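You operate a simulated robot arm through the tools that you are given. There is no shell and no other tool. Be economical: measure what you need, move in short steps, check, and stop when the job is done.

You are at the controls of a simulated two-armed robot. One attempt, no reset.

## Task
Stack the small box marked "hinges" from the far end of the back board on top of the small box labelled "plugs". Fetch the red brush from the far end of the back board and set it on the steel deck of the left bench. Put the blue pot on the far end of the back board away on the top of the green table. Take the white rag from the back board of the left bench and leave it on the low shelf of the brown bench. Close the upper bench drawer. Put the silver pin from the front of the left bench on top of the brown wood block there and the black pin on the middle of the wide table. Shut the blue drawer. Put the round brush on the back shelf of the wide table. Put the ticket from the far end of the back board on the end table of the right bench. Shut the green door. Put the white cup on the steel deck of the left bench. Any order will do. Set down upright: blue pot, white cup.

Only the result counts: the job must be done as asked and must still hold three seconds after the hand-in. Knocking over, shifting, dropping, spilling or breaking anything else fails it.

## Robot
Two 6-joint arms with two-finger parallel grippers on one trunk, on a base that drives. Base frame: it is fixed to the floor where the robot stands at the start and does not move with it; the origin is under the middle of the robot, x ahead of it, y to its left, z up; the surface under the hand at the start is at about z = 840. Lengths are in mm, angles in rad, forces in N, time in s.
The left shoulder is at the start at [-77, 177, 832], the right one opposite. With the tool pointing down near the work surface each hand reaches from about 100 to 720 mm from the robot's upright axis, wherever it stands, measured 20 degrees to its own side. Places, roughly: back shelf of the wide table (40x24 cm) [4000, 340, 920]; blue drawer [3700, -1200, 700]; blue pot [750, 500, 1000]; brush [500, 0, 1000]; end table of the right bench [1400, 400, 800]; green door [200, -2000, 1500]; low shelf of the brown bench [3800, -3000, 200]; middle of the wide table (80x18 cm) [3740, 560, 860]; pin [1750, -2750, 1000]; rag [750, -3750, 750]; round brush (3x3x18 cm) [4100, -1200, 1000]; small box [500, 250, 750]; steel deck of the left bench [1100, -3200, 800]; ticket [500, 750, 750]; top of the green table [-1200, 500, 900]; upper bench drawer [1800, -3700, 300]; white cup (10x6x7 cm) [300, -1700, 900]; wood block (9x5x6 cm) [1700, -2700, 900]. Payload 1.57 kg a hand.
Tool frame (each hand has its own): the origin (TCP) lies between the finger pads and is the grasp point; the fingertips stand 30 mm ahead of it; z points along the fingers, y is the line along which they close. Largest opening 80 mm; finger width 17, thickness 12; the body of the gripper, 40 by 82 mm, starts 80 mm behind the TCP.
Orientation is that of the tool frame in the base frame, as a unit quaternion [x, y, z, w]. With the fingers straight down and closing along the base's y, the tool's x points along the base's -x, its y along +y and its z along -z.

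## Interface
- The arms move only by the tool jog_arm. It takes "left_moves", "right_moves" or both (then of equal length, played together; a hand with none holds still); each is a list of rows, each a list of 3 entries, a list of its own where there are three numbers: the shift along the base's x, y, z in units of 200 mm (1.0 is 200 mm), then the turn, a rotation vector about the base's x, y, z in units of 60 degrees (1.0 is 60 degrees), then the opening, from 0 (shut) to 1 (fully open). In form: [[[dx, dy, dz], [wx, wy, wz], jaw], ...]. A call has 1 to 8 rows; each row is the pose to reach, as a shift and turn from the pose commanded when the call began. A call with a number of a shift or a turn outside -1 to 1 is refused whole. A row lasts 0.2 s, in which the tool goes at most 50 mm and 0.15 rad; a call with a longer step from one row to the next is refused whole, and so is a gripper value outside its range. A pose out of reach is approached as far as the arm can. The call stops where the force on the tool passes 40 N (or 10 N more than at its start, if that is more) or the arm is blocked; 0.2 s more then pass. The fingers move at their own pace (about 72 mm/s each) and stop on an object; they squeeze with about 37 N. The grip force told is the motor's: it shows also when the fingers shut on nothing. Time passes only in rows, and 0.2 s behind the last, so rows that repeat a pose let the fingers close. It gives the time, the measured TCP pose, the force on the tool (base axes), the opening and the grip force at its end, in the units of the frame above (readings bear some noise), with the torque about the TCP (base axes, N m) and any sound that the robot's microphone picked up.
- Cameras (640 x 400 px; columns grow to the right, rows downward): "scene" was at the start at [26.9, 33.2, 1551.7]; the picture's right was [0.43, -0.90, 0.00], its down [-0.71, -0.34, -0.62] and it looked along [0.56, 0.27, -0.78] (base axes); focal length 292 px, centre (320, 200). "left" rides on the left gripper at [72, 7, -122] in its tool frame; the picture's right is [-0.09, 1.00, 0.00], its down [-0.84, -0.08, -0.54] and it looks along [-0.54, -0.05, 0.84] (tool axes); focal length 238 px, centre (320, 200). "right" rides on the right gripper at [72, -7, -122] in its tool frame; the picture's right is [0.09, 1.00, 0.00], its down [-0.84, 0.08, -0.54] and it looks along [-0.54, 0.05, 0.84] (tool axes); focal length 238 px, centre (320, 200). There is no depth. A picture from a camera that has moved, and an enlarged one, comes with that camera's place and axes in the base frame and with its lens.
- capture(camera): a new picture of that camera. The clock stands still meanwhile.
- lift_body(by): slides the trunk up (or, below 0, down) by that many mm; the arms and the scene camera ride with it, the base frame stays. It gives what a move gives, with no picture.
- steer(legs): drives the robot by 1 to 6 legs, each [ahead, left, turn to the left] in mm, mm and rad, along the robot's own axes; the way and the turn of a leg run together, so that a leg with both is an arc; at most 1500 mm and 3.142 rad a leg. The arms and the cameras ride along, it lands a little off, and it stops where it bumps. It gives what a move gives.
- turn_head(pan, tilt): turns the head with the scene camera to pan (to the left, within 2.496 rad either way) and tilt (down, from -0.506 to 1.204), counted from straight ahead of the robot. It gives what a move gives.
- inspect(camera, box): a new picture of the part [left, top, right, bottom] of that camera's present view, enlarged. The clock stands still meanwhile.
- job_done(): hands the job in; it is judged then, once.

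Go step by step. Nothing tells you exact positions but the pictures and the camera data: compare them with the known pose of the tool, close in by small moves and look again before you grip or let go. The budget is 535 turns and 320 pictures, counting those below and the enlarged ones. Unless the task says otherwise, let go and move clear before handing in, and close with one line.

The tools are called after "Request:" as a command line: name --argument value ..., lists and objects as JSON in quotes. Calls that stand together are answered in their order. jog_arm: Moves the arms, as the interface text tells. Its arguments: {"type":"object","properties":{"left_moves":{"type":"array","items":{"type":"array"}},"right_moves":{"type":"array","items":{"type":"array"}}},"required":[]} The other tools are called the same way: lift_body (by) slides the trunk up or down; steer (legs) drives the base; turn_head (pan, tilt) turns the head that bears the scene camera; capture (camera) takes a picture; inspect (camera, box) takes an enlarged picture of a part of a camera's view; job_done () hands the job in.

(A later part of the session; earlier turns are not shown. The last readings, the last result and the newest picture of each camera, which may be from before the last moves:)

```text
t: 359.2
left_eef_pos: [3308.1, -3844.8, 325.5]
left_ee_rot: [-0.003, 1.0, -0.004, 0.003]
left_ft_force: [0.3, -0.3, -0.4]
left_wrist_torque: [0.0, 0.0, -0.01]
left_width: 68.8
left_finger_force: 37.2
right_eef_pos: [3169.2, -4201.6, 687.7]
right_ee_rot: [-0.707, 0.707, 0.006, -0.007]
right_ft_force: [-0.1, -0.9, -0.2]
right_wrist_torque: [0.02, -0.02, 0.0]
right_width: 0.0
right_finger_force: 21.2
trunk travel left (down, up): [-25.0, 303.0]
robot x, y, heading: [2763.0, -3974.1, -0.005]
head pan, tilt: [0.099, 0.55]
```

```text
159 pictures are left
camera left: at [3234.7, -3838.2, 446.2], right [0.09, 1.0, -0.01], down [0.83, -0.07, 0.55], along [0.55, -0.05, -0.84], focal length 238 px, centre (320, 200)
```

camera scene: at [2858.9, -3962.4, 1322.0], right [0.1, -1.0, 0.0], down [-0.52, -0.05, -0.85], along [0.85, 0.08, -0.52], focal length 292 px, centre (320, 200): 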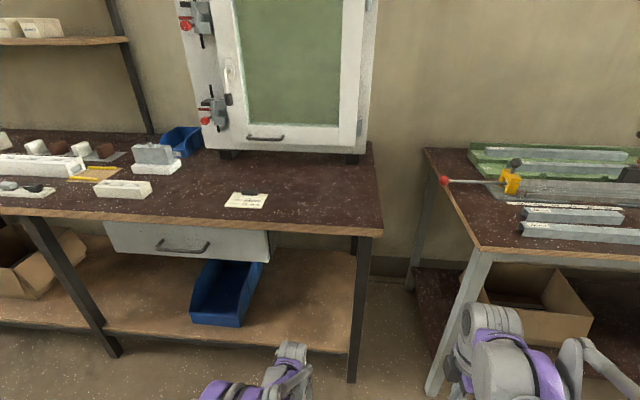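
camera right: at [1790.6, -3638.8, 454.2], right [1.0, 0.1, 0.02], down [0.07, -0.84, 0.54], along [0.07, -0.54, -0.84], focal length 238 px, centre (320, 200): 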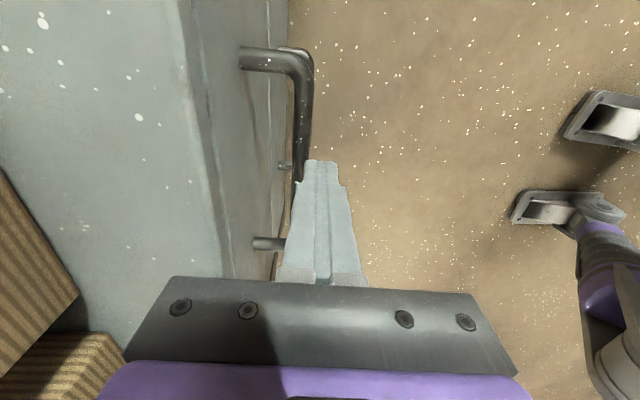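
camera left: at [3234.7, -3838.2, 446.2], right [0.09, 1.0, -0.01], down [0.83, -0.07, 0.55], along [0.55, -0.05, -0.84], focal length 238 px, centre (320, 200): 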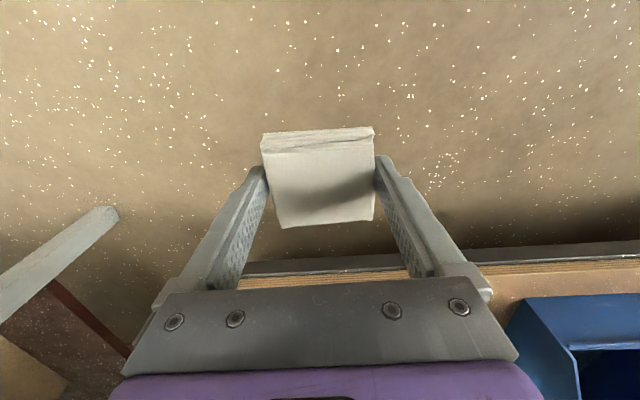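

Request:
jog_arm --right_moves '[[[-0.2, 0, 0], [0, 0, 0], 0], [[-0.4, 0, 0], [0, 0, 0], 0], [[-0.6, 0, 0.0], [0, 0, 0], 0]]'

Request:
steer --legs '[[240, 0, 0]]'

Request:
capture --camera "scene"

Request:
capture --camera "left"

```text
t: 360.0
left_eef_pos: [3307.2, -3843.7, 324.4]
left_ee_rot: [-0.003, 1.0, -0.004, 0.005]
left_ft_force: [1.1, 0.2, -0.7]
left_wrist_torque: [0.0, 0.02, -0.01]
left_width: 68.9
left_finger_force: 37.3
right_eef_pos: [3049.1, -4201.8, 689.6]
right_ee_rot: [-0.707, 0.707, 0.007, -0.007]
right_ft_force: [0.3, -0.8, -0.4]
right_wrist_torque: [0.01, 0.0, 0.0]
right_width: 0.0
right_finger_force: 21.8
trunk travel left (down, up): [-25.0, 303.0]
robot x, y, heading: [2760.7, -3973.6, -0.001]
head pan, tilt: [0.099, 0.55]
```

```text
t: 361.7
left_eef_pos: [3544.6, -3843.0, 324.6]
left_ee_rot: [-0.004, 1.0, -0.003, 0.004]
left_ft_force: [0.3, -0.1, -0.4]
left_wrist_torque: [0.0, 0.0, 0.01]
left_width: 68.7
left_finger_force: 37.2
right_eef_pos: [3287.4, -4201.7, 689.3]
right_ee_rot: [0.707, -0.707, -0.006, 0.007]
right_ft_force: [-0.2, 0.2, -0.4]
right_wrist_torque: [0.0, -0.01, 0.0]
right_width: 0.0
right_finger_force: 21.2
trunk travel left (down, up): [-25.0, 303.0]
robot x, y, heading: [3002.3, -3970.4, -0.0]
head pan, tilt: [0.099, 0.55]
```

```text
158 pictures are left
camera scene: at [3097.1, -3962.1, 1322.0], right [0.1, -0.99, 0.0], down [-0.52, -0.05, -0.85], along [0.85, 0.09, -0.52], focal length 292 px, centre (320, 200)
```

scene: 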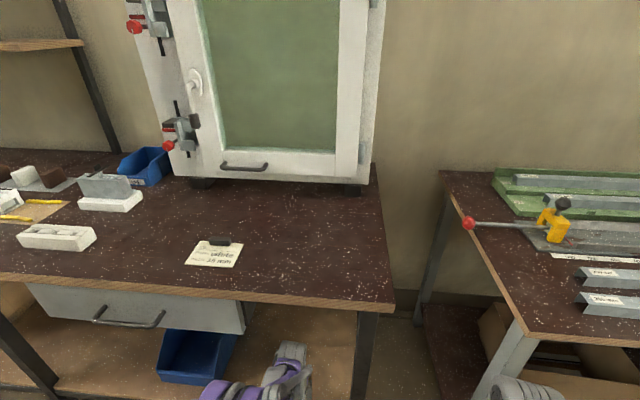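

```text
157 pictures are left
camera left: at [3472.1, -3837.2, 446.4], right [0.08, 1.0, -0.01], down [0.83, -0.07, 0.55], along [0.55, -0.05, -0.84], focal length 238 px, centre (320, 200)
```

left: 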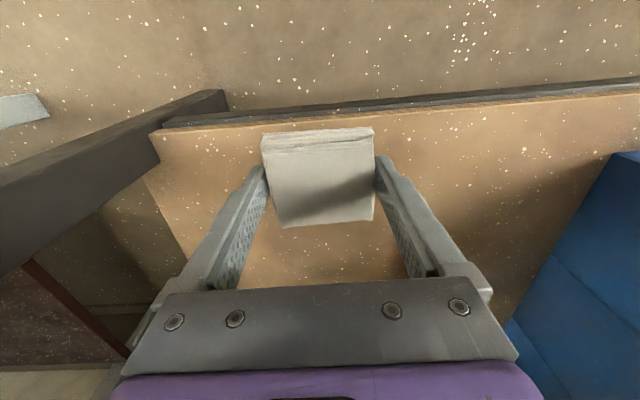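

Request:
jog_arm --left_moves '[[[0.2, 0, 0], [0, 0, 0], 0.3], [[0.38, 0, 0], [0, 0, 0], 0.3], [[0.38, 0, -0.15], [0, 0, 0], 0.3], [[0.38, 0, -0.25], [0, 0, 0], 0.3]]'

Request:
capture --camera "left"

```text
t: 362.7
left_eef_pos: [3620.8, -3844.6, 273.4]
left_ee_rot: [-0.004, 1.0, -0.003, 0.004]
left_ft_force: [-0.8, -0.6, -0.5]
left_wrist_torque: [0.0, 0.02, -0.01]
left_width: 68.7
left_finger_force: 37.0
right_eef_pos: [3287.8, -4200.1, 687.5]
right_ee_rot: [0.708, -0.706, -0.007, 0.007]
right_ft_force: [-0.3, 0.1, 0.1]
right_wrist_torque: [0.01, -0.02, 0.02]
right_width: 0.2
right_finger_force: 20.9
trunk travel left (down, up): [-25.0, 303.0]
robot x, y, heading: [3001.9, -3973.7, 0.004]
head pan, tilt: [0.099, 0.55]
```

```text
156 pictures are left
camera left: at [3548.0, -3838.6, 395.1], right [0.08, 1.0, -0.01], down [0.83, -0.07, 0.55], along [0.55, -0.05, -0.84], focal length 238 px, centre (320, 200)
```

left: 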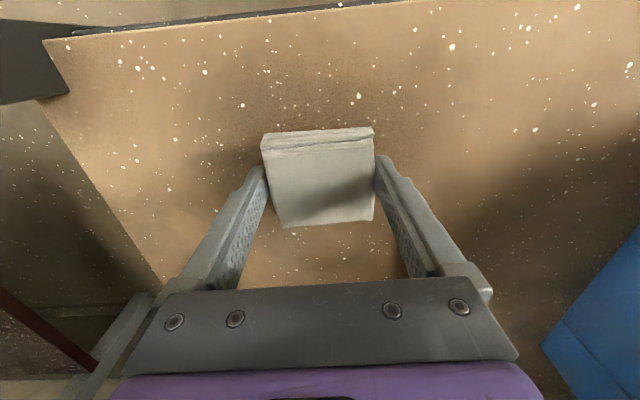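

Well over the shelf. Lower gently to contact.

Request:
jog_arm --left_moves '[[[0, 0, -0.06], [0, 0, 0], 0.3], [[0, 0, -0.1], [0, 0, 0], 0.3], [[0, 0, -0.13], [0, 0, 0], 0.3], [[0, 0, -0.15], [0, 0, 0], 0.3], [[0, 0, -0.17], [0, 0, 0], 0.3], [[0, 0, -0.19], [0, 0, 0], 0.3], [[0, 0, -0.21], [0, 0, 0], 0.3]]'

Request:
capture --camera "left"

```text
t: 363.6
left_eef_pos: [3619.0, -3843.3, 254.4]
left_ee_rot: [-0.004, 1.0, -0.002, 0.004]
left_ft_force: [-8.3, -0.4, 28.1]
left_wrist_torque: [0.4, -0.05, 0.05]
left_width: 68.9
left_finger_force: 37.1
right_eef_pos: [3287.7, -4200.6, 688.3]
right_ee_rot: [0.708, -0.706, -0.006, 0.006]
right_ft_force: [-0.2, 0.6, 0.0]
right_wrist_torque: [-0.01, 0.0, 0.01]
right_width: 0.1
right_finger_force: 21.3
trunk travel left (down, up): [-25.0, 303.0]
robot x, y, heading: [3001.4, -3974.6, 0.006]
head pan, tilt: [0.099, 0.55]
stopped in row 4 (left hand): the force on the tool passed its limit at 49 N (the readings are from after the stop); the commanded pose is now the measured one
```

```text
155 pictures are left
camera left: at [3546.9, -3837.2, 375.6], right [0.08, 1.0, -0.01], down [0.83, -0.07, 0.55], along [0.55, -0.05, -0.84], focal length 238 px, centre (320, 200)
```

left: 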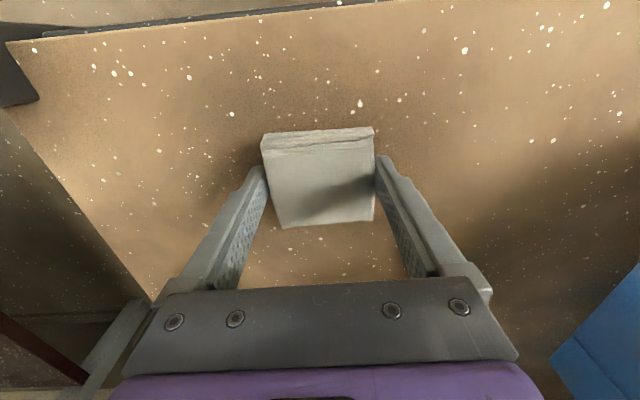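

Request:
jog_arm --left_moves '[[[0, 0, 0.01], [0, 0, 0], 0.9], [[0, 0, 0.01], [0, 0, 0], 1], [[0, 0, 0.02], [0, 0, 0], 1], [[0, 0, 0.15], [0, 0, 0], 1], [[0, 0, 0.35], [0, 0, 0], 1], [[-0.2, 0, 0.35], [0, 0, 0], 1], [[-0.4, 0, 0.35], [0, 0, 0], 1], [[-0.6, 0, 0.35], [0, 0, 0], 1]]'

Request:
capture --camera "left"

```text
t: 365.4
left_eef_pos: [3502.3, -3838.7, 320.0]
left_ee_rot: [-0.005, 1.0, -0.004, 0.004]
left_ft_force: [0.0, -0.3, -1.0]
left_wrist_torque: [0.02, -0.02, 0.03]
left_width: 80.0
left_finger_force: 0.1
right_eef_pos: [3288.1, -4201.3, 688.2]
right_ee_rot: [0.708, -0.707, -0.007, 0.008]
right_ft_force: [0.3, -0.7, -0.2]
right_wrist_torque: [-0.01, 0.0, 0.01]
right_width: 0.0
right_finger_force: 21.2
trunk travel left (down, up): [-25.0, 303.0]
robot x, y, heading: [3003.4, -3974.2, 0.004]
head pan, tilt: [0.099, 0.55]
```

```text
154 pictures are left
camera left: at [3428.7, -3833.7, 441.8], right [0.08, 1.0, -0.01], down [0.83, -0.07, 0.55], along [0.55, -0.05, -0.84], focal length 238 px, centre (320, 200)
```

left: 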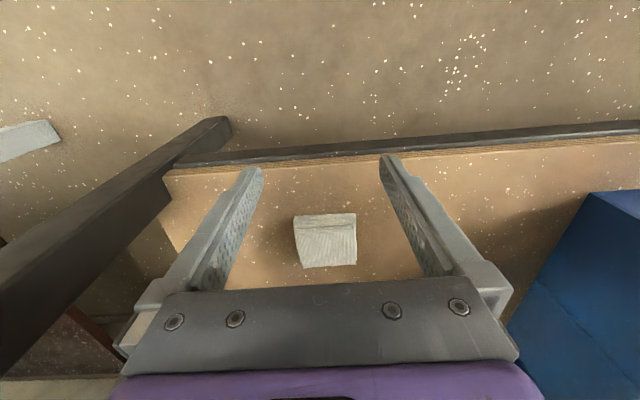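

Rag placed. Back out, raise trunk, and lift the left hand.

Request:
steer --legs '[[-420, 0, 0]]'

Request:
lift_body --by 250

Request:
jog_arm --left_moves '[[[-0.1, 0, 0.2], [0, 0, 0], 0.6], [[-0.2, 0, 0.4], [0, 0, 0], 0.6], [[-0.3, 0, 0.6], [0, 0, 0], 0.6], [[-0.4, 0, 0.8], [0, 0, 0], 0.6], [[-0.4, 0, 1], [0, 0, 0], 0.6]]' --right_moves '[[[0, 0, 0.1], [0, 0, 0], 0.3], [[0, 0, 0.2], [0, 0, 0], 0.5], [[0, 0, 0.3], [0, 0, 0], 0.5], [[0, 0, 0.4], [0, 0, 0], 0.5], [[0, 0, 0.5], [0, 0, 0], 0.5]]'

Request:
jog_arm --left_moves '[[[0, 0, 0.2], [0, 0, 0], 0.6], [[0, 0, 0.4], [0, 0, 0], 0.6], [[0, 0, 0.6], [0, 0, 0], 0.6], [[0, 0, 0.8], [0, 0, 0], 0.6], [[0, 0, 1], [0, 0, 0], 0.6]]'

Request:
capture --camera "scene"

```text
t: 367.9
left_eef_pos: [3092.8, -3845.6, 319.7]
left_ee_rot: [0.003, 1.0, -0.003, 0.004]
left_ft_force: [0.0, -0.2, -0.4]
left_wrist_torque: [0.01, -0.01, -0.02]
left_width: 80.2
left_finger_force: 0.1
right_eef_pos: [2873.0, -4202.6, 688.4]
right_ee_rot: [-0.703, 0.711, 0.007, -0.007]
right_ft_force: [-0.1, -0.1, 0.1]
right_wrist_torque: [-0.03, -0.01, 0.02]
right_width: 0.0
right_finger_force: 20.9
trunk travel left (down, up): [-25.0, 303.0]
robot x, y, heading: [2589.0, -3970.8, -0.013]
head pan, tilt: [0.099, 0.55]
```

```text
t: 370.5
left_eef_pos: [3092.3, -3843.6, 570.2]
left_ee_rot: [0.003, 1.0, -0.003, 0.003]
left_ft_force: [-0.3, -0.6, 0.0]
left_wrist_torque: [0.02, -0.04, -0.01]
left_width: 80.0
left_finger_force: 0.2
right_eef_pos: [2872.9, -4202.6, 938.1]
right_ee_rot: [-0.702, 0.712, 0.007, -0.006]
right_ft_force: [0.7, 0.6, 0.1]
right_wrist_torque: [-0.01, -0.04, -0.04]
right_width: 0.2
right_finger_force: 21.5
trunk travel left (down, up): [-275.0, 53.0]
robot x, y, heading: [2588.4, -3970.5, -0.01]
head pan, tilt: [0.099, 0.55]
```

```text
t: 371.7
left_eef_pos: [3012.9, -3845.0, 769.4]
left_ee_rot: [0.002, 1.0, -0.003, 0.004]
left_ft_force: [-0.3, 0.3, 0.0]
left_wrist_torque: [0.0, -0.02, -0.02]
left_width: 48.0
left_finger_force: 0.1
right_eef_pos: [2870.4, -4202.7, 1039.5]
right_ee_rot: [-0.702, 0.712, 0.007, -0.006]
right_ft_force: [0.0, 0.6, -0.3]
right_wrist_torque: [-0.03, 0.01, -0.02]
right_width: 39.7
right_finger_force: 0.1
trunk travel left (down, up): [-275.0, 53.0]
robot x, y, heading: [2589.8, -3968.9, -0.011]
head pan, tilt: [0.099, 0.55]
```

```text
t: 372.9
left_eef_pos: [3008.1, -3842.9, 971.4]
left_ee_rot: [0.003, 1.0, -0.003, 0.004]
left_ft_force: [0.3, 0.4, -0.1]
left_wrist_torque: [-0.01, -0.01, 0.03]
left_width: 47.9
left_finger_force: 0.1
right_eef_pos: [2872.6, -4203.9, 1038.6]
right_ee_rot: [-0.703, 0.711, 0.007, -0.007]
right_ft_force: [0.2, 0.0, -0.5]
right_wrist_torque: [0.03, 0.03, 0.01]
right_width: 40.0
right_finger_force: 0.0
trunk travel left (down, up): [-275.0, 53.0]
robot x, y, heading: [2587.1, -3970.1, -0.011]
head pan, tilt: [0.099, 0.55]
```

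```text
153 pictures are left
camera scene: at [2637.5, -3960.8, 1580.8], right [0.09, -1.0, 0.0], down [-0.52, -0.05, -0.85], along [0.85, 0.07, -0.52], focal length 292 px, centre (320, 200)
```

scene: 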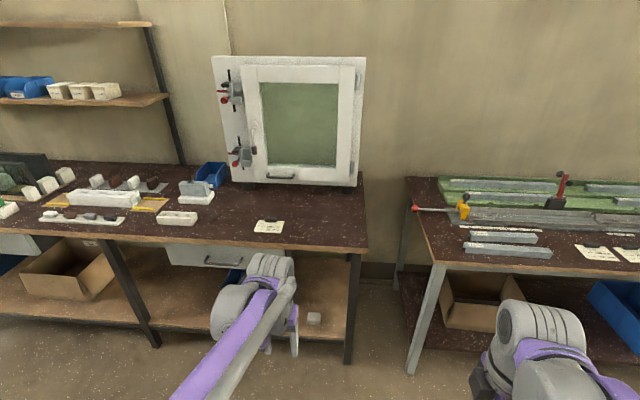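

Rag sits on the shelf. Next the black pin: drive to face the left bench near it.

Request:
steer --legs '[[0, 0, 1.582], [1400, 0, 0], [0, 0, 1.571], [300, 0, 0]]'

Request:
turn_head --pan -0.1 --tilt 0.7

Request:
capture --camera "scene"

Request:
capture --camera "right"

```text
t: 389.1
left_eef_pos: [1895.9, -2728.5, 972.5]
left_ee_rot: [1.0, 0.02, -0.004, -0.004]
left_ft_force: [-0.9, 0.2, 0.8]
left_wrist_torque: [0.01, 0.0, -0.02]
left_width: 47.9
left_finger_force: 0.0
right_eef_pos: [2016.4, -2365.0, 1040.1]
right_ee_rot: [0.695, 0.719, 0.006, 0.007]
right_ft_force: [-0.5, -0.2, -0.1]
right_wrist_torque: [0.02, -0.01, -0.02]
right_width: 40.1
right_finger_force: 0.0
trunk travel left (down, up): [-275.0, 53.0]
robot x, y, heading: [2309.3, -2581.4, -3.111]
head pan, tilt: [0.099, 0.55]
```

```text
t: 389.9
left_eef_pos: [1896.3, -2728.9, 971.5]
left_ee_rot: [1.0, 0.02, -0.004, -0.004]
left_ft_force: [0.0, 0.7, -0.1]
left_wrist_torque: [0.02, -0.01, 0.03]
left_width: 47.8
left_finger_force: 0.0
right_eef_pos: [2016.4, -2364.4, 1038.3]
right_ee_rot: [0.696, 0.718, 0.007, 0.006]
right_ft_force: [1.2, 0.4, -0.2]
right_wrist_torque: [0.01, 0.0, 0.0]
right_width: 40.1
right_finger_force: 0.0
trunk travel left (down, up): [-275.0, 53.0]
robot x, y, heading: [2309.9, -2586.0, -3.109]
head pan, tilt: [-0.099, 0.7]
```

```text
152 pictures are left
camera scene: at [2264.8, -2576.2, 1567.7], right [0.07, 1.0, 0.0], down [0.64, -0.04, -0.77], along [-0.76, 0.05, -0.64], focal length 292 px, centre (320, 200)
```

scene: 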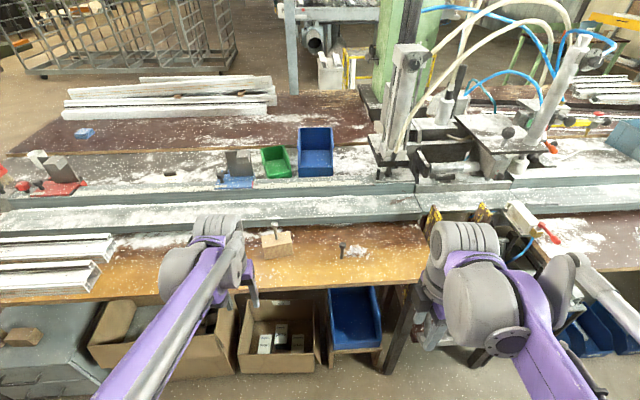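

```text
151 pictures are left
camera right: at [2005.0, -2292.6, 1160.8], right [0.99, 0.13, 0.02], down [0.09, -0.83, 0.54], along [0.08, -0.54, -0.84], focal length 238 px, centre (320, 200)
```

right: 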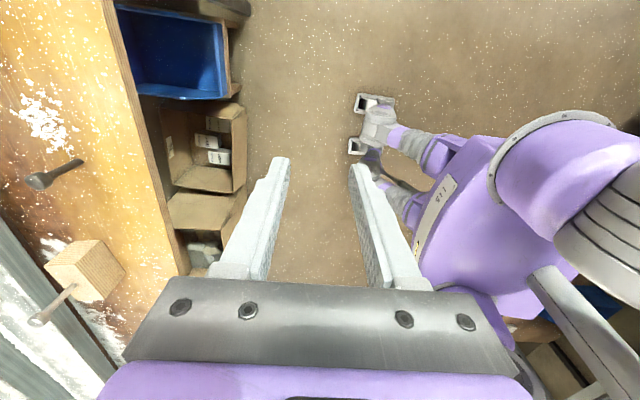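

Black pin ≈[1680, -2473]; silver pin still stands on the block. Approach with the right hand.

Request:
steer --legs '[[50, 0, -0.032]]'

Request:
jog_arm --right_moves '[[[-0.2, -0.06, 0], [0, 0, 0], 0.5], [[-0.4, -0.12, 0], [0, 0, 0], 0.5], [[-0.6, -0.18, 0], [0, 0, 0], 0.5], [[-0.8, -0.24, 0], [0, 0, 0], 0.5], [[-1, -0.3, 0], [0, 0, 0], 0.5]]'

Request:
capture --camera "right"

```text
t: 390.8
left_eef_pos: [1842.1, -2718.0, 971.5]
left_ee_rot: [1.0, 0.004, -0.003, -0.003]
left_ft_force: [0.6, -0.4, -0.3]
left_wrist_torque: [0.03, -0.02, -0.02]
left_width: 47.8
left_finger_force: 0.0
right_eef_pos: [1974.0, -2356.4, 1040.0]
right_ee_rot: [0.706, 0.708, 0.007, 0.007]
right_ft_force: [-0.8, 0.4, 0.6]
right_wrist_torque: [-0.03, -0.02, 0.02]
right_width: 40.1
right_finger_force: 0.0
trunk travel left (down, up): [-275.0, 53.0]
robot x, y, heading: [2260.5, -2583.7, -3.141]
head pan, tilt: [-0.099, 0.7]
```

```text
t: 392.0
left_eef_pos: [1841.1, -2717.0, 971.0]
left_ee_rot: [1.0, 0.004, -0.003, -0.004]
left_ft_force: [-0.8, -0.3, -0.2]
left_wrist_torque: [0.02, -0.03, 0.0]
left_width: 48.0
left_finger_force: 0.1
right_eef_pos: [1771.5, -2415.8, 1037.7]
right_ee_rot: [0.706, 0.708, 0.007, 0.006]
right_ft_force: [-0.4, 0.3, -0.5]
right_wrist_torque: [-0.02, 0.01, 0.0]
right_width: 39.9
right_finger_force: 0.1
trunk travel left (down, up): [-275.0, 53.0]
robot x, y, heading: [2259.0, -2587.8, -3.142]
head pan, tilt: [-0.099, 0.7]
```

```text
150 pictures are left
camera right: at [1762.3, -2344.1, 1159.0], right [1.0, 0.09, 0.02], down [0.07, -0.84, 0.54], along [0.07, -0.54, -0.84], focal length 238 px, centre (320, 200)
```

right: 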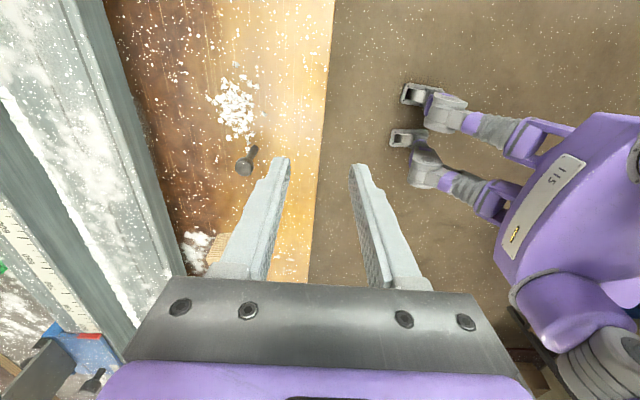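

Request:
jog_arm --right_moves '[[[-0.2, -0.13, 0], [0, 0, 0], 0.5], [[-0.41, -0.275, 0], [0, 0, 0], 0.5], [[-0.41, -0.275, -0.2], [0, 0, 0], 0.5], [[-0.41, -0.275, -0.4], [0, 0, 0], 0.5]]'

Request:
capture --camera "right"

```text
refused: row 2 steps farther than a row can; nothing moved
```

```text
149 pictures are left
camera right: at [1762.3, -2344.1, 1159.0], right [1.0, 0.09, 0.02], down [0.07, -0.84, 0.54], along [0.07, -0.54, -0.84], focal length 238 px, centre (320, 200)
```

right: 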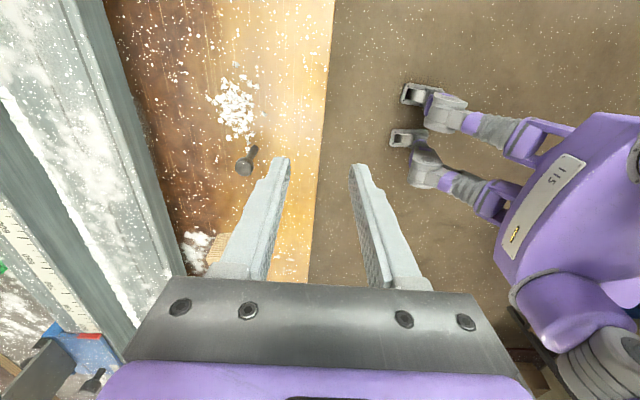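

Request:
jog_arm --right_moves '[[[-0.15, -0.1, 0], [0, 0, 0], 0.5], [[-0.3, -0.2, 0], [0, 0, 0], 0.5], [[-0.41, -0.275, -0.1], [0, 0, 0], 0.5], [[-0.41, -0.275, -0.3], [0, 0, 0], 0.5], [[-0.41, -0.275, -0.4], [0, 0, 0], 0.5]]'

Request:
capture --camera "right"

```text
t: 393.2
left_eef_pos: [1842.3, -2717.4, 970.7]
left_ee_rot: [1.0, 0.004, -0.004, -0.004]
left_ft_force: [0.4, 0.9, 0.2]
left_wrist_torque: [0.0, -0.03, 0.01]
left_width: 47.7
left_finger_force: 0.0
right_eef_pos: [1687.9, -2473.4, 955.4]
right_ee_rot: [0.707, 0.707, 0.006, 0.007]
right_ft_force: [0.4, 0.0, -0.8]
right_wrist_torque: [0.0, -0.02, 0.0]
right_width: 39.7
right_finger_force: 0.0
trunk travel left (down, up): [-275.0, 53.0]
robot x, y, heading: [2261.2, -2583.6, -3.141]
head pan, tilt: [-0.099, 0.7]
```

```text
148 pictures are left
camera right: at [1680.0, -2401.2, 1077.8], right [1.0, 0.09, 0.02], down [0.07, -0.84, 0.54], along [0.07, -0.54, -0.84], focal length 238 px, centre (320, 200)
```

right: 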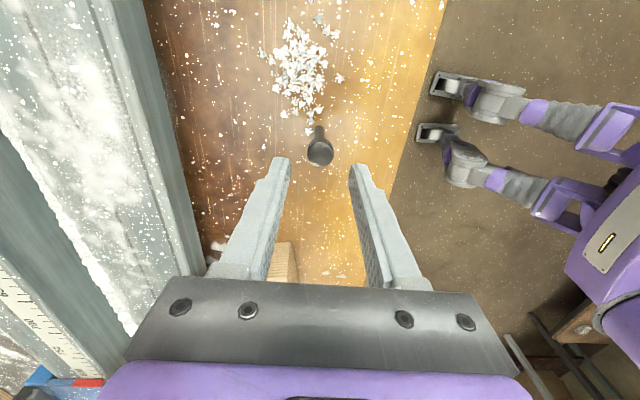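

Request:
jog_arm --right_moves '[[[0.01, 0.02, -0.2], [0, 0, 0], 0.5], [[0.01, 0.02, -0.37], [0, 0, 0], 0.5], [[0.01, 0.02, -0.37], [0, 0, 0], 0.3], [[0.01, 0.02, -0.37], [0, 0, 0], 0], [[0.01, 0.02, -0.37], [0, 0, 0], 0], [[0.01, 0.02, -0.37], [0, 0, 0], 0]]'

Request:
capture --camera "right"

```text
t: 394.6
left_eef_pos: [1841.5, -2717.9, 971.0]
left_ee_rot: [1.0, 0.005, -0.003, -0.002]
left_ft_force: [0.2, 0.1, -0.4]
left_wrist_torque: [-0.02, -0.02, 0.0]
left_width: 47.8
left_finger_force: 0.1
right_eef_pos: [1690.7, -2465.4, 883.4]
right_ee_rot: [0.706, 0.708, 0.007, 0.007]
right_ft_force: [-0.1, -1.3, -0.5]
right_wrist_torque: [0.04, 0.0, 0.01]
right_width: 20.0
right_finger_force: 33.6
trunk travel left (down, up): [-275.0, 53.0]
robot x, y, heading: [2260.6, -2584.5, -3.143]
head pan, tilt: [-0.099, 0.7]
```

```text
147 pictures are left
camera right: at [1681.1, -2393.9, 1005.0], right [1.0, 0.09, 0.02], down [0.07, -0.84, 0.54], along [0.07, -0.54, -0.84], focal length 238 px, centre (320, 200)
```

right: 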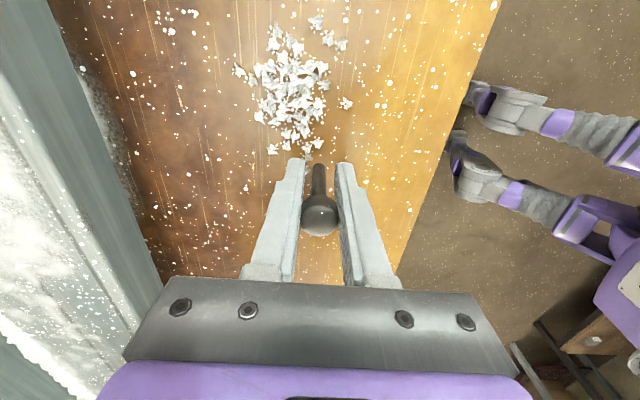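

Held by the head. Lift, retract and back away.

Request:
jog_arm --right_moves '[[[0, 0, 0.1], [0, 0, 0], 0], [[0, 0, 0.3], [0, 0, 0], 0], [[0, 0, 0.5], [0, 0, 0], 0], [[0.1, 0, 0.7], [0, 0, 0], 0], [[0.3, 0.05, 0.75], [0, 0, 0], 0], [[0.5, 0.1, 0.75], [0, 0, 0], 0], [[0.7, 0.15, 0.75], [0, 0, 0], 0], [[0.9, 0.2, 0.75], [0, 0, 0], 0]]'

Request:
capture --camera "right"

```text
t: 396.4
left_eef_pos: [1842.3, -2717.2, 970.7]
left_ee_rot: [1.0, 0.005, -0.003, -0.003]
left_ft_force: [0.2, -0.1, -0.5]
left_wrist_torque: [0.01, 0.0, -0.05]
left_width: 48.0
left_finger_force: 0.0
right_eef_pos: [1874.2, -2424.9, 1035.5]
right_ee_rot: [0.707, 0.708, 0.005, 0.006]
right_ft_force: [0.1, 1.0, 0.1]
right_wrist_torque: [-0.03, 0.03, 0.03]
right_width: 19.6
right_finger_force: 33.6
trunk travel left (down, up): [-275.0, 53.0]
robot x, y, heading: [2257.2, -2585.6, -3.138]
head pan, tilt: [-0.099, 0.7]
```

```text
146 pictures are left
camera right: at [1865.4, -2353.2, 1157.8], right [1.0, 0.09, 0.02], down [0.07, -0.84, 0.54], along [0.07, -0.54, -0.84], focal length 238 px, centre (320, 200)
```

right: 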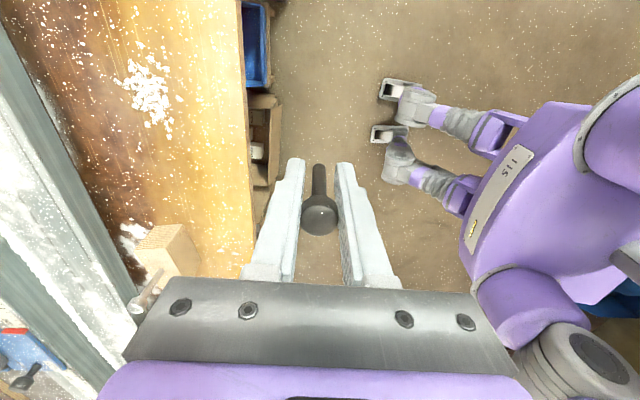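

Request:
steer --legs '[[-300, 0, 0], [0, 0, -1.571], [1350, 0, 0], [0, 0, -1.571]]'

Request:
turn_head --pan 0.0 --tilt 0.45

Request:
capture --camera "scene"

```text
t: 412.4
left_eef_pos: [2955.5, -1093.9, 970.6]
left_ee_rot: [-0.027, 1.0, -0.004, 0.004]
left_ft_force: [-0.1, 0.1, -0.5]
left_wrist_torque: [-0.01, -0.04, 0.0]
left_width: 48.0
left_finger_force: 0.2
right_eef_pos: [2939.5, -1386.7, 1036.1]
right_ee_rot: [0.724, -0.69, -0.006, 0.008]
right_ft_force: [0.1, -0.2, -1.2]
right_wrist_torque: [-0.02, 0.0, 0.03]
right_width: 19.7
right_finger_force: 33.0
trunk travel left (down, up): [-275.0, 53.0]
robot x, y, heading: [2544.8, -1246.2, 0.046]
head pan, tilt: [-0.099, 0.7]
```

```text
t: 413.1
left_eef_pos: [2955.2, -1093.3, 970.4]
left_ee_rot: [-0.028, 1.0, -0.003, 0.004]
left_ft_force: [0.0, -0.3, 0.3]
left_wrist_torque: [-0.01, 0.01, -0.02]
left_width: 48.4
left_finger_force: 0.1
right_eef_pos: [2938.1, -1385.9, 1037.0]
right_ee_rot: [0.724, -0.69, -0.007, 0.007]
right_ft_force: [0.5, 0.5, -0.9]
right_wrist_torque: [0.02, -0.02, 0.0]
right_width: 19.7
right_finger_force: 33.7
trunk travel left (down, up): [-275.0, 53.0]
robot x, y, heading: [2545.1, -1243.0, 0.048]
head pan, tilt: [0.0, 0.45]
```

```text
145 pictures are left
camera scene: at [2595.3, -1241.9, 1589.8], right [0.05, -1.0, 0.0], down [-0.44, -0.02, -0.9], along [0.9, 0.04, -0.44], focal length 292 px, centre (320, 200)
```

scene: 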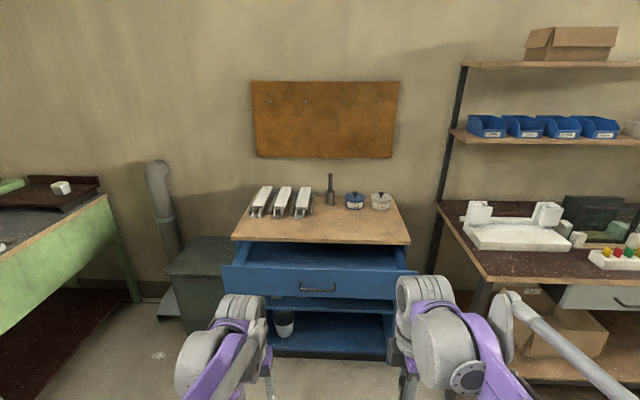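

Request:
inspect --camera "scene" --box '[210, 160, 430, 360]'

```text
2.00 times, centred on (320, 260) of scene
camera zoom: at [2595.3, -1241.9, 1589.8], right [0.05, -1.0, 0.0], down [-0.44, -0.02, -0.9], along [0.9, 0.04, -0.44], focal length 583 px, centre (320, 80)
```

zoom: 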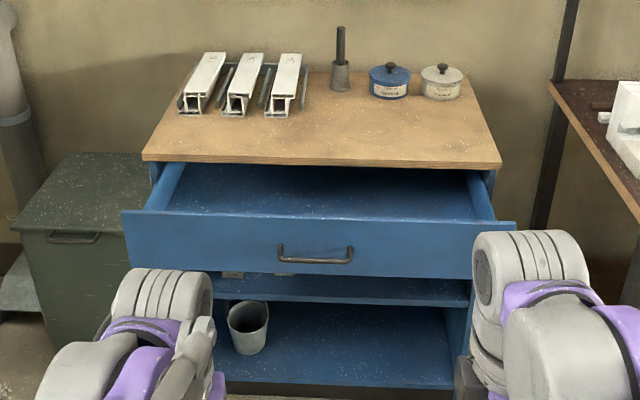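

The blue drawer stands open ~110 mm: front x≈3610, z≈600–772, handle ≈[3575,-1195,690]. The round brush stands on the cart beside the blue can. Drive closer.

Request:
steer --legs '[[0, 0, -0.048], [420, -60, 0]]'

Request:
turn_head --pan 0.0 --tilt 0.75

Request:
capture --camera "scene"

Request:
capture --camera "left"

```text
t: 416.1
left_eef_pos: [3380.6, -1175.2, 971.8]
left_ee_rot: [-0.003, 1.0, -0.003, 0.003]
left_ft_force: [0.5, 0.0, 0.3]
left_wrist_torque: [0.0, 0.0, -0.01]
left_width: 47.9
left_finger_force: 0.1
right_eef_pos: [3349.5, -1468.8, 1036.5]
right_ee_rot: [-0.706, 0.708, 0.006, -0.006]
right_ft_force: [-0.3, -0.6, -0.7]
right_wrist_torque: [-0.01, 0.01, -0.02]
right_width: 19.6
right_finger_force: 33.3
trunk travel left (down, up): [-275.0, 53.0]
robot x, y, heading: [2963.1, -1309.2, -0.003]
head pan, tilt: [0.0, 0.45]
```

```text
t: 416.9
left_eef_pos: [3381.2, -1175.7, 970.2]
left_ee_rot: [-0.003, 1.0, -0.004, 0.003]
left_ft_force: [0.0, 0.5, -0.1]
left_wrist_torque: [-0.05, 0.02, -0.01]
left_width: 48.1
left_finger_force: 0.0
right_eef_pos: [3349.0, -1468.1, 1035.5]
right_ee_rot: [-0.706, 0.708, 0.007, -0.007]
right_ft_force: [0.4, 0.8, -0.3]
right_wrist_torque: [0.01, -0.03, 0.01]
right_width: 19.9
right_finger_force: 33.1
trunk travel left (down, up): [-275.0, 53.0]
robot x, y, heading: [2963.9, -1306.3, -0.003]
head pan, tilt: [0.0, 0.75]
```

```text
143 pictures are left
camera scene: at [3004.7, -1306.6, 1563.5], right [0.0, -1.0, 0.0], down [-0.68, 0.0, -0.73], along [0.73, 0.0, -0.68], focal length 292 px, centre (320, 200)
```

scene: 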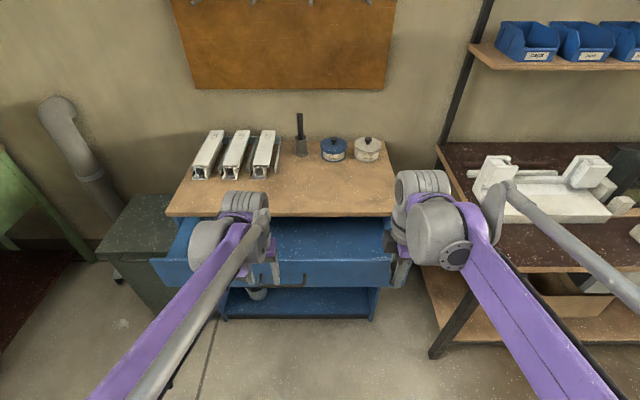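

```text
142 pictures are left
camera left: at [3308.0, -1169.4, 1092.1], right [0.09, 1.0, -0.01], down [0.83, -0.07, 0.55], along [0.55, -0.05, -0.84], focal length 238 px, centre (320, 200)
```

left: 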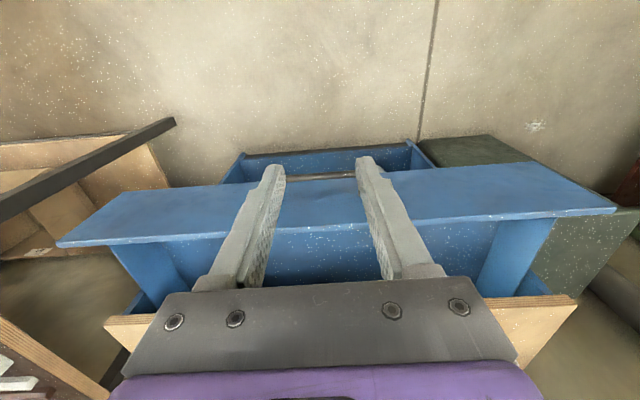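

Lower the closed left hand in front of the drawer handle.

Request:
jog_arm --left_moves '[[[0, 0, -0.2], [0, 0, 0], 0.3], [[0, 0, -0.4], [0, 0, 0], 0], [[0, 0, -0.6], [0, 0, 0], 0], [[0, 0, -0.8], [0, 0, 0], 0], [[0, 0, -1], [0, 0, 0], 0]]'

Request:
jog_arm --left_moves '[[[0, 0, -0.2], [0, 0, 0], 0], [[0, 0, -0.29], [0, 0, 0], 0], [[0.2, 0, -0.29], [0, 0, 0], 0]]'

Request:
capture --camera "left"

Request:
capture --camera "scene"

```text
t: 418.1
left_eef_pos: [3379.5, -1175.8, 769.9]
left_ee_rot: [-0.003, 1.0, -0.004, 0.002]
left_ft_force: [0.0, 0.1, -0.2]
left_wrist_torque: [0.0, 0.05, -0.03]
left_width: 0.1
left_finger_force: 21.0
right_eef_pos: [3350.3, -1467.1, 1036.4]
right_ee_rot: [0.707, -0.707, -0.006, 0.007]
right_ft_force: [-0.7, -0.7, -0.6]
right_wrist_torque: [0.02, 0.02, -0.01]
right_width: 19.7
right_finger_force: 33.6
trunk travel left (down, up): [-275.0, 53.0]
robot x, y, heading: [2965.3, -1305.7, 0.002]
head pan, tilt: [0.0, 0.75]
```

```text
t: 418.9
left_eef_pos: [3421.0, -1176.1, 712.5]
left_ee_rot: [-0.003, 1.0, -0.003, 0.002]
left_ft_force: [0.4, 0.0, 0.1]
left_wrist_torque: [0.01, 0.04, 0.02]
left_width: 0.2
left_finger_force: 21.4
right_eef_pos: [3352.3, -1468.7, 1036.9]
right_ee_rot: [-0.707, 0.707, 0.007, -0.007]
right_ft_force: [1.1, 0.2, -1.4]
right_wrist_torque: [0.02, 0.03, -0.03]
right_width: 19.5
right_finger_force: 32.9
trunk travel left (down, up): [-275.0, 53.0]
robot x, y, heading: [2961.8, -1306.1, -0.002]
head pan, tilt: [0.0, 0.75]
```

```text
141 pictures are left
camera left: at [3348.1, -1169.4, 835.0], right [0.09, 1.0, -0.01], down [0.83, -0.07, 0.55], along [0.54, -0.05, -0.84], focal length 238 px, centre (320, 200)
```

left: 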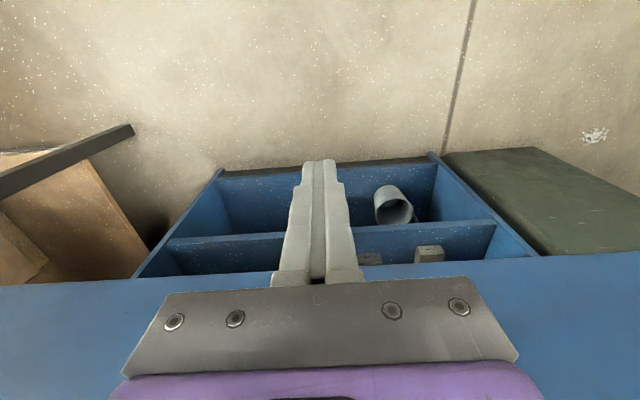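

```text
140 pictures are left
camera scene: at [3006.3, -1306.6, 1563.5], right [0.0, -1.0, 0.0], down [-0.68, 0.0, -0.73], along [0.73, 0.0, -0.68], focal length 292 px, centre (320, 200)
```

scene: 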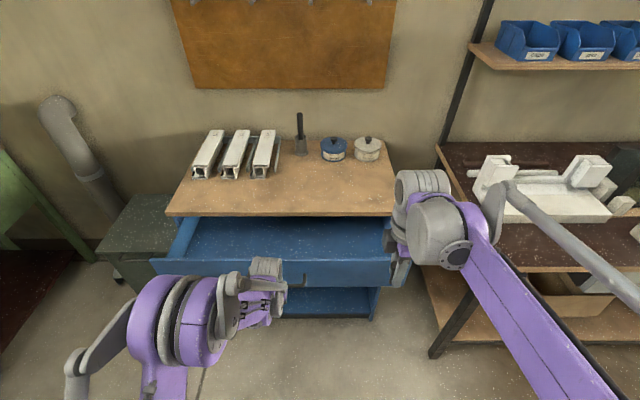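

Request:
jog_arm --left_moves '[[[0.15, 0, 0], [0, 0, 0], 0], [[0.3, 0, 0], [0, 0, 0], 0], [[0.45, 0, 0], [0, 0, 0], 0], [[0.6, 0, 0], [0, 0, 0], 0], [[0.75, 0, 0], [0, 0, 0], 0], [[0.85, 0, 0], [0, 0, 0], 0]]'

Request:
capture --camera "scene"

```text
t: 420.3
left_eef_pos: [3593.4, -1175.9, 711.6]
left_ee_rot: [-0.002, 1.0, -0.003, 0.003]
left_ft_force: [-0.1, 0.1, 0.2]
left_wrist_torque: [-0.03, -0.01, 0.01]
left_width: 0.2
left_finger_force: 21.6
right_eef_pos: [3349.5, -1468.5, 1035.8]
right_ee_rot: [-0.706, 0.708, 0.007, -0.006]
right_ft_force: [-0.6, 0.6, -1.2]
right_wrist_torque: [0.02, -0.01, 0.0]
right_width: 19.7
right_finger_force: 33.1
trunk travel left (down, up): [-275.0, 53.0]
robot x, y, heading: [2965.8, -1309.1, -0.0]
head pan, tilt: [0.0, 0.75]
```

```text
139 pictures are left
camera scene: at [3005.3, -1306.7, 1563.5], right [0.0, -1.0, 0.0], down [-0.68, 0.0, -0.73], along [0.73, 0.0, -0.68], focal length 292 px, centre (320, 200)
```

scene: 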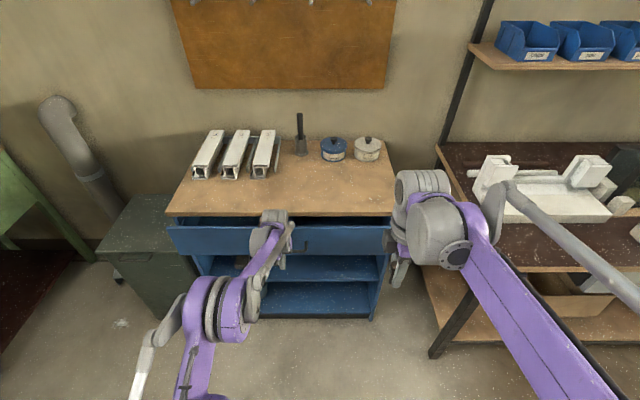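

Drawer is nearly in. Bring the base 90 mm closer to avoid overstretching, then finish pushing.

Request:
jog_arm --left_moves '[[[-0.2, 0, 0], [0, 0, 0], 0], [[-0.4, 0, 0], [0, 0, 0], 0], [[-0.55, 0, 0], [0, 0, 0], 0]]'

Request:
steer --legs '[[90, 0, 0]]'

Request:
jog_arm --left_moves '[[[0.1, 0, 0], [0, 0, 0], 0], [[0.2, 0, 0], [0, 0, 0], 0], [[0.3, 0, 0], [0, 0, 0], 0], [[0.4, 0, 0], [0, 0, 0], 0], [[0.5, 0, 0], [0, 0, 0], 0], [[0.6, 0, 0], [0, 0, 0], 0]]'

Request:
capture --camera "scene"

```text
t: 421.1
left_eef_pos: [3482.1, -1174.4, 713.4]
left_ee_rot: [-0.002, 1.0, -0.003, 0.003]
left_ft_force: [0.1, 0.5, -0.2]
left_wrist_torque: [-0.01, 0.01, -0.02]
left_width: 0.0
left_finger_force: 21.5
right_eef_pos: [3348.6, -1469.3, 1035.8]
right_ee_rot: [-0.707, 0.707, 0.007, -0.006]
right_ft_force: [-1.2, 0.3, 0.4]
right_wrist_torque: [0.0, 0.01, 0.02]
right_width: 19.6
right_finger_force: 33.5
trunk travel left (down, up): [-275.0, 53.0]
robot x, y, heading: [2962.4, -1306.7, -0.002]
head pan, tilt: [0.0, 0.75]
```

```text
t: 422.2
left_eef_pos: [3571.9, -1174.6, 712.6]
left_ee_rot: [-0.003, 1.0, -0.004, 0.003]
left_ft_force: [0.3, 0.4, -0.2]
left_wrist_torque: [-0.03, 0.0, -0.02]
left_width: 0.0
left_finger_force: 21.1
right_eef_pos: [3436.8, -1469.0, 1035.9]
right_ee_rot: [-0.707, 0.708, 0.006, -0.006]
right_ft_force: [0.5, -0.6, -1.0]
right_wrist_torque: [0.0, -0.02, -0.02]
right_width: 19.6
right_finger_force: 33.2
trunk travel left (down, up): [-275.0, 53.0]
robot x, y, heading: [3049.6, -1307.2, 0.003]
head pan, tilt: [0.0, 0.75]
```

```text
t: 423.2
left_eef_pos: [3642.0, -1174.0, 713.7]
left_ee_rot: [-0.002, 1.0, -0.004, -0.006]
left_ft_force: [-14.4, 0.3, 7.2]
left_wrist_torque: [-0.02, -0.78, -0.17]
left_width: 0.0
left_finger_force: 21.1
right_eef_pos: [3437.2, -1468.8, 1036.6]
right_ee_rot: [-0.706, 0.708, 0.006, -0.005]
right_ft_force: [-0.5, -0.7, -1.7]
right_wrist_torque: [0.02, 0.0, 0.01]
right_width: 19.4
right_finger_force: 33.9
trunk travel left (down, up): [-275.0, 53.0]
robot x, y, heading: [3052.7, -1308.0, -0.002]
head pan, tilt: [0.0, 0.75]
stopped in row 5 (left hand): the force on the tool passed its limit at 76 N (the readings are from after the stop); the commanded pose is now the measured one
```

```text
138 pictures are left
camera scene: at [3090.9, -1306.8, 1563.6], right [0.0, -1.0, 0.0], down [-0.68, 0.0, -0.73], along [0.73, 0.0, -0.68], focal length 292 px, centre (320, 200)
```

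scene: 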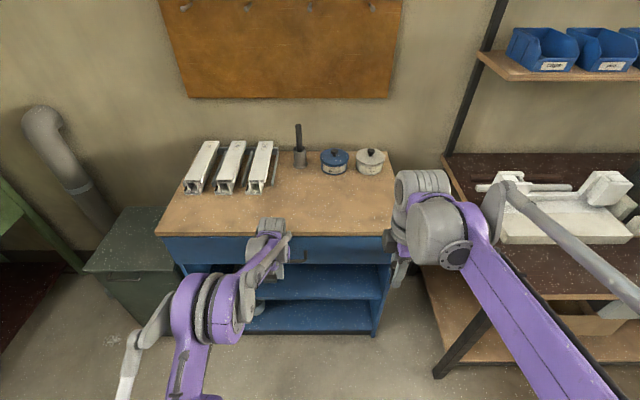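

Check whether the drawer is flush: back off and look.

Request:
jog_arm --left_moves '[[[-0.2, 0, 0], [0, 0, 0], 0], [[-0.4, 0, 0], [0, 0, 0], 0], [[-0.6, 0, 0], [0, 0, 0], 0], [[-0.8, 0.1, 0], [0, 0, 0], 0], [[-0.9, 0.3, 0], [0, 0, 0], 0]]'

Request:
inspect --camera "scene" --box '[140, 190, 420, 340]'

```text
t: 424.4
left_eef_pos: [3462.0, -1114.7, 715.3]
left_ee_rot: [-0.002, 1.0, -0.004, -0.004]
left_ft_force: [0.5, 0.3, 0.6]
left_wrist_torque: [-0.03, -0.03, 0.01]
left_width: 0.0
left_finger_force: 21.2
right_eef_pos: [3437.1, -1468.8, 1036.2]
right_ee_rot: [-0.707, 0.707, 0.007, -0.006]
right_ft_force: [0.1, -0.4, -0.2]
right_wrist_torque: [-0.03, 0.02, 0.01]
right_width: 19.4
right_finger_force: 33.7
trunk travel left (down, up): [-275.0, 53.0]
robot x, y, heading: [3052.3, -1308.6, -0.003]
head pan, tilt: [0.0, 0.75]
```

```text
2.29 times, centred on (280, 265) of scene
camera zoom: at [3091.8, -1305.7, 1563.5], right [0.0, -1.0, 0.0], down [-0.68, 0.0, -0.73], along [0.73, 0.0, -0.68], focal length 666 px, centre (411, 51)
```

zoom: 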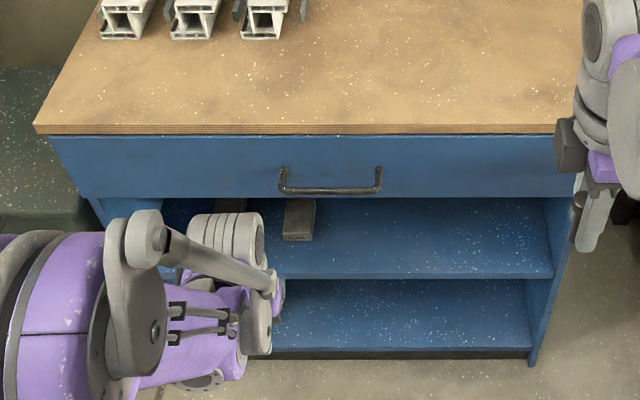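

Request:
capture --camera "left"

```text
136 pictures are left
camera left: at [3392.0, -1108.1, 837.7], right [0.09, 1.0, -0.01], down [0.84, -0.07, 0.53], along [0.53, -0.05, -0.85], focal length 238 px, centre (320, 200)
```

left: 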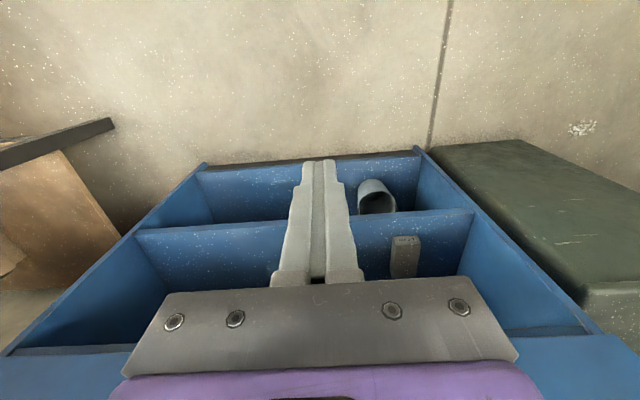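

The geometry agrees: handle contact at z≈759, panel flush under the top — drawer shut. Now the round brush at ≈[4071, -1221], z 858–1034. Raise the left hand and move closer.

Request:
jog_arm --left_moves '[[[-0.1, 0, 0.2], [0, 0, 0], 0.3], [[-0.1, 0, 0.4], [0, 0, 0], 0.5], [[-0.1, 0, 0.6], [0, 0, 0], 0.5], [[-0.1, 0, 0.8], [0, 0, 0], 0.5], [[-0.1, 0, 1], [0, 0, 0], 0.5]]'

Request:
jog_arm --left_moves '[[[0, 0, 0.2], [0, 0, 0], 0.5], [[0, 0, 0.4], [0, 0, 0], 0.5], [[0, 0, 0.6], [0, 0, 0], 0.5], [[0, -0.1, 0.8], [0, 0, 0], 0.5], [[0, -0.2, 1], [0, 0, 0], 0.5]]'

Request:
steer --legs '[[350, 0, 0]]'

Request:
capture --camera "scene"

Request:
capture --camera "left"

```text
t: 425.6
left_eef_pos: [3443.7, -1115.8, 917.0]
left_ee_rot: [-0.002, 1.0, -0.004, -0.005]
left_ft_force: [0.0, 0.1, -0.1]
left_wrist_torque: [-0.03, -0.01, -0.01]
left_width: 40.1
left_finger_force: 0.2
right_eef_pos: [3436.6, -1469.6, 1037.1]
right_ee_rot: [-0.707, 0.708, 0.007, -0.007]
right_ft_force: [-0.6, -0.1, -0.4]
right_wrist_torque: [0.03, 0.02, 0.0]
right_width: 19.6
right_finger_force: 33.5
trunk travel left (down, up): [-275.0, 53.0]
robot x, y, heading: [3053.4, -1308.6, -0.0]
head pan, tilt: [0.0, 0.75]
```

```text
t: 426.9
left_eef_pos: [3445.4, -1155.3, 1111.8]
left_ee_rot: [-0.002, 1.0, -0.003, -0.005]
left_ft_force: [0.4, -0.2, 0.6]
left_wrist_torque: [0.0, -0.01, 0.0]
left_width: 40.4
left_finger_force: 0.1
right_eef_pos: [3436.6, -1469.0, 1036.8]
right_ee_rot: [-0.706, 0.708, 0.006, -0.007]
right_ft_force: [-0.3, 0.0, -0.9]
right_wrist_torque: [0.0, -0.01, -0.01]
right_width: 19.4
right_finger_force: 33.3
trunk travel left (down, up): [-275.0, 53.0]
robot x, y, heading: [3050.5, -1307.4, -0.008]
head pan, tilt: [0.0, 0.75]
```

```text
t: 429.1
left_eef_pos: [3794.7, -1156.7, 1111.8]
left_ee_rot: [0.0, 1.0, -0.004, -0.006]
left_ft_force: [0.6, 0.2, 0.2]
left_wrist_torque: [-0.02, -0.02, 0.01]
left_width: 39.9
left_finger_force: 0.0
right_eef_pos: [3783.7, -1470.6, 1036.0]
right_ee_rot: [-0.706, 0.709, 0.007, -0.007]
right_ft_force: [-0.7, -0.1, -0.8]
right_wrist_torque: [0.03, 0.02, -0.01]
right_width: 19.3
right_finger_force: 33.2
trunk travel left (down, up): [-275.0, 53.0]
robot x, y, heading: [3402.6, -1304.5, -0.004]
head pan, tilt: [0.0, 0.75]
```

```text
135 pictures are left
camera scene: at [3440.0, -1308.2, 1563.4], right [-0.01, -1.0, 0.0], down [-0.68, 0.0, -0.73], along [0.73, 0.0, -0.68], focal length 292 px, centre (320, 200)
```

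scene: 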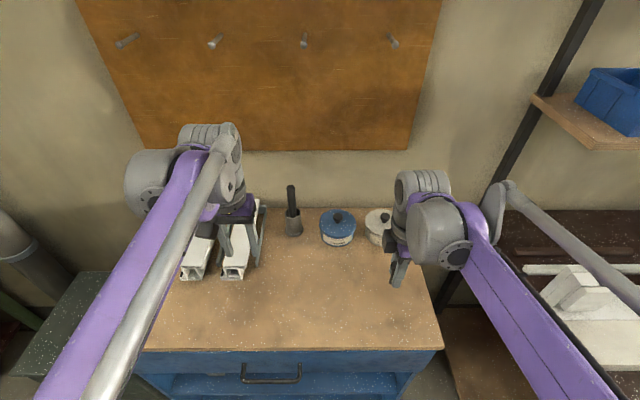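

```text
134 pictures are left
camera left: at [3724.0, -1150.4, 1234.1], right [0.09, 1.0, -0.01], down [0.84, -0.07, 0.53], along [0.53, -0.06, -0.85], focal length 238 px, centre (320, 200)
```

left: 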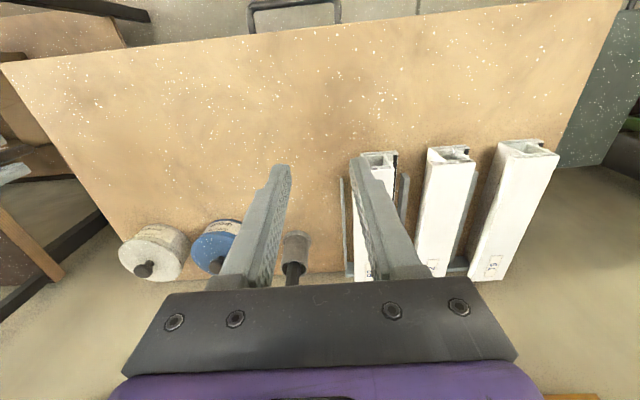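

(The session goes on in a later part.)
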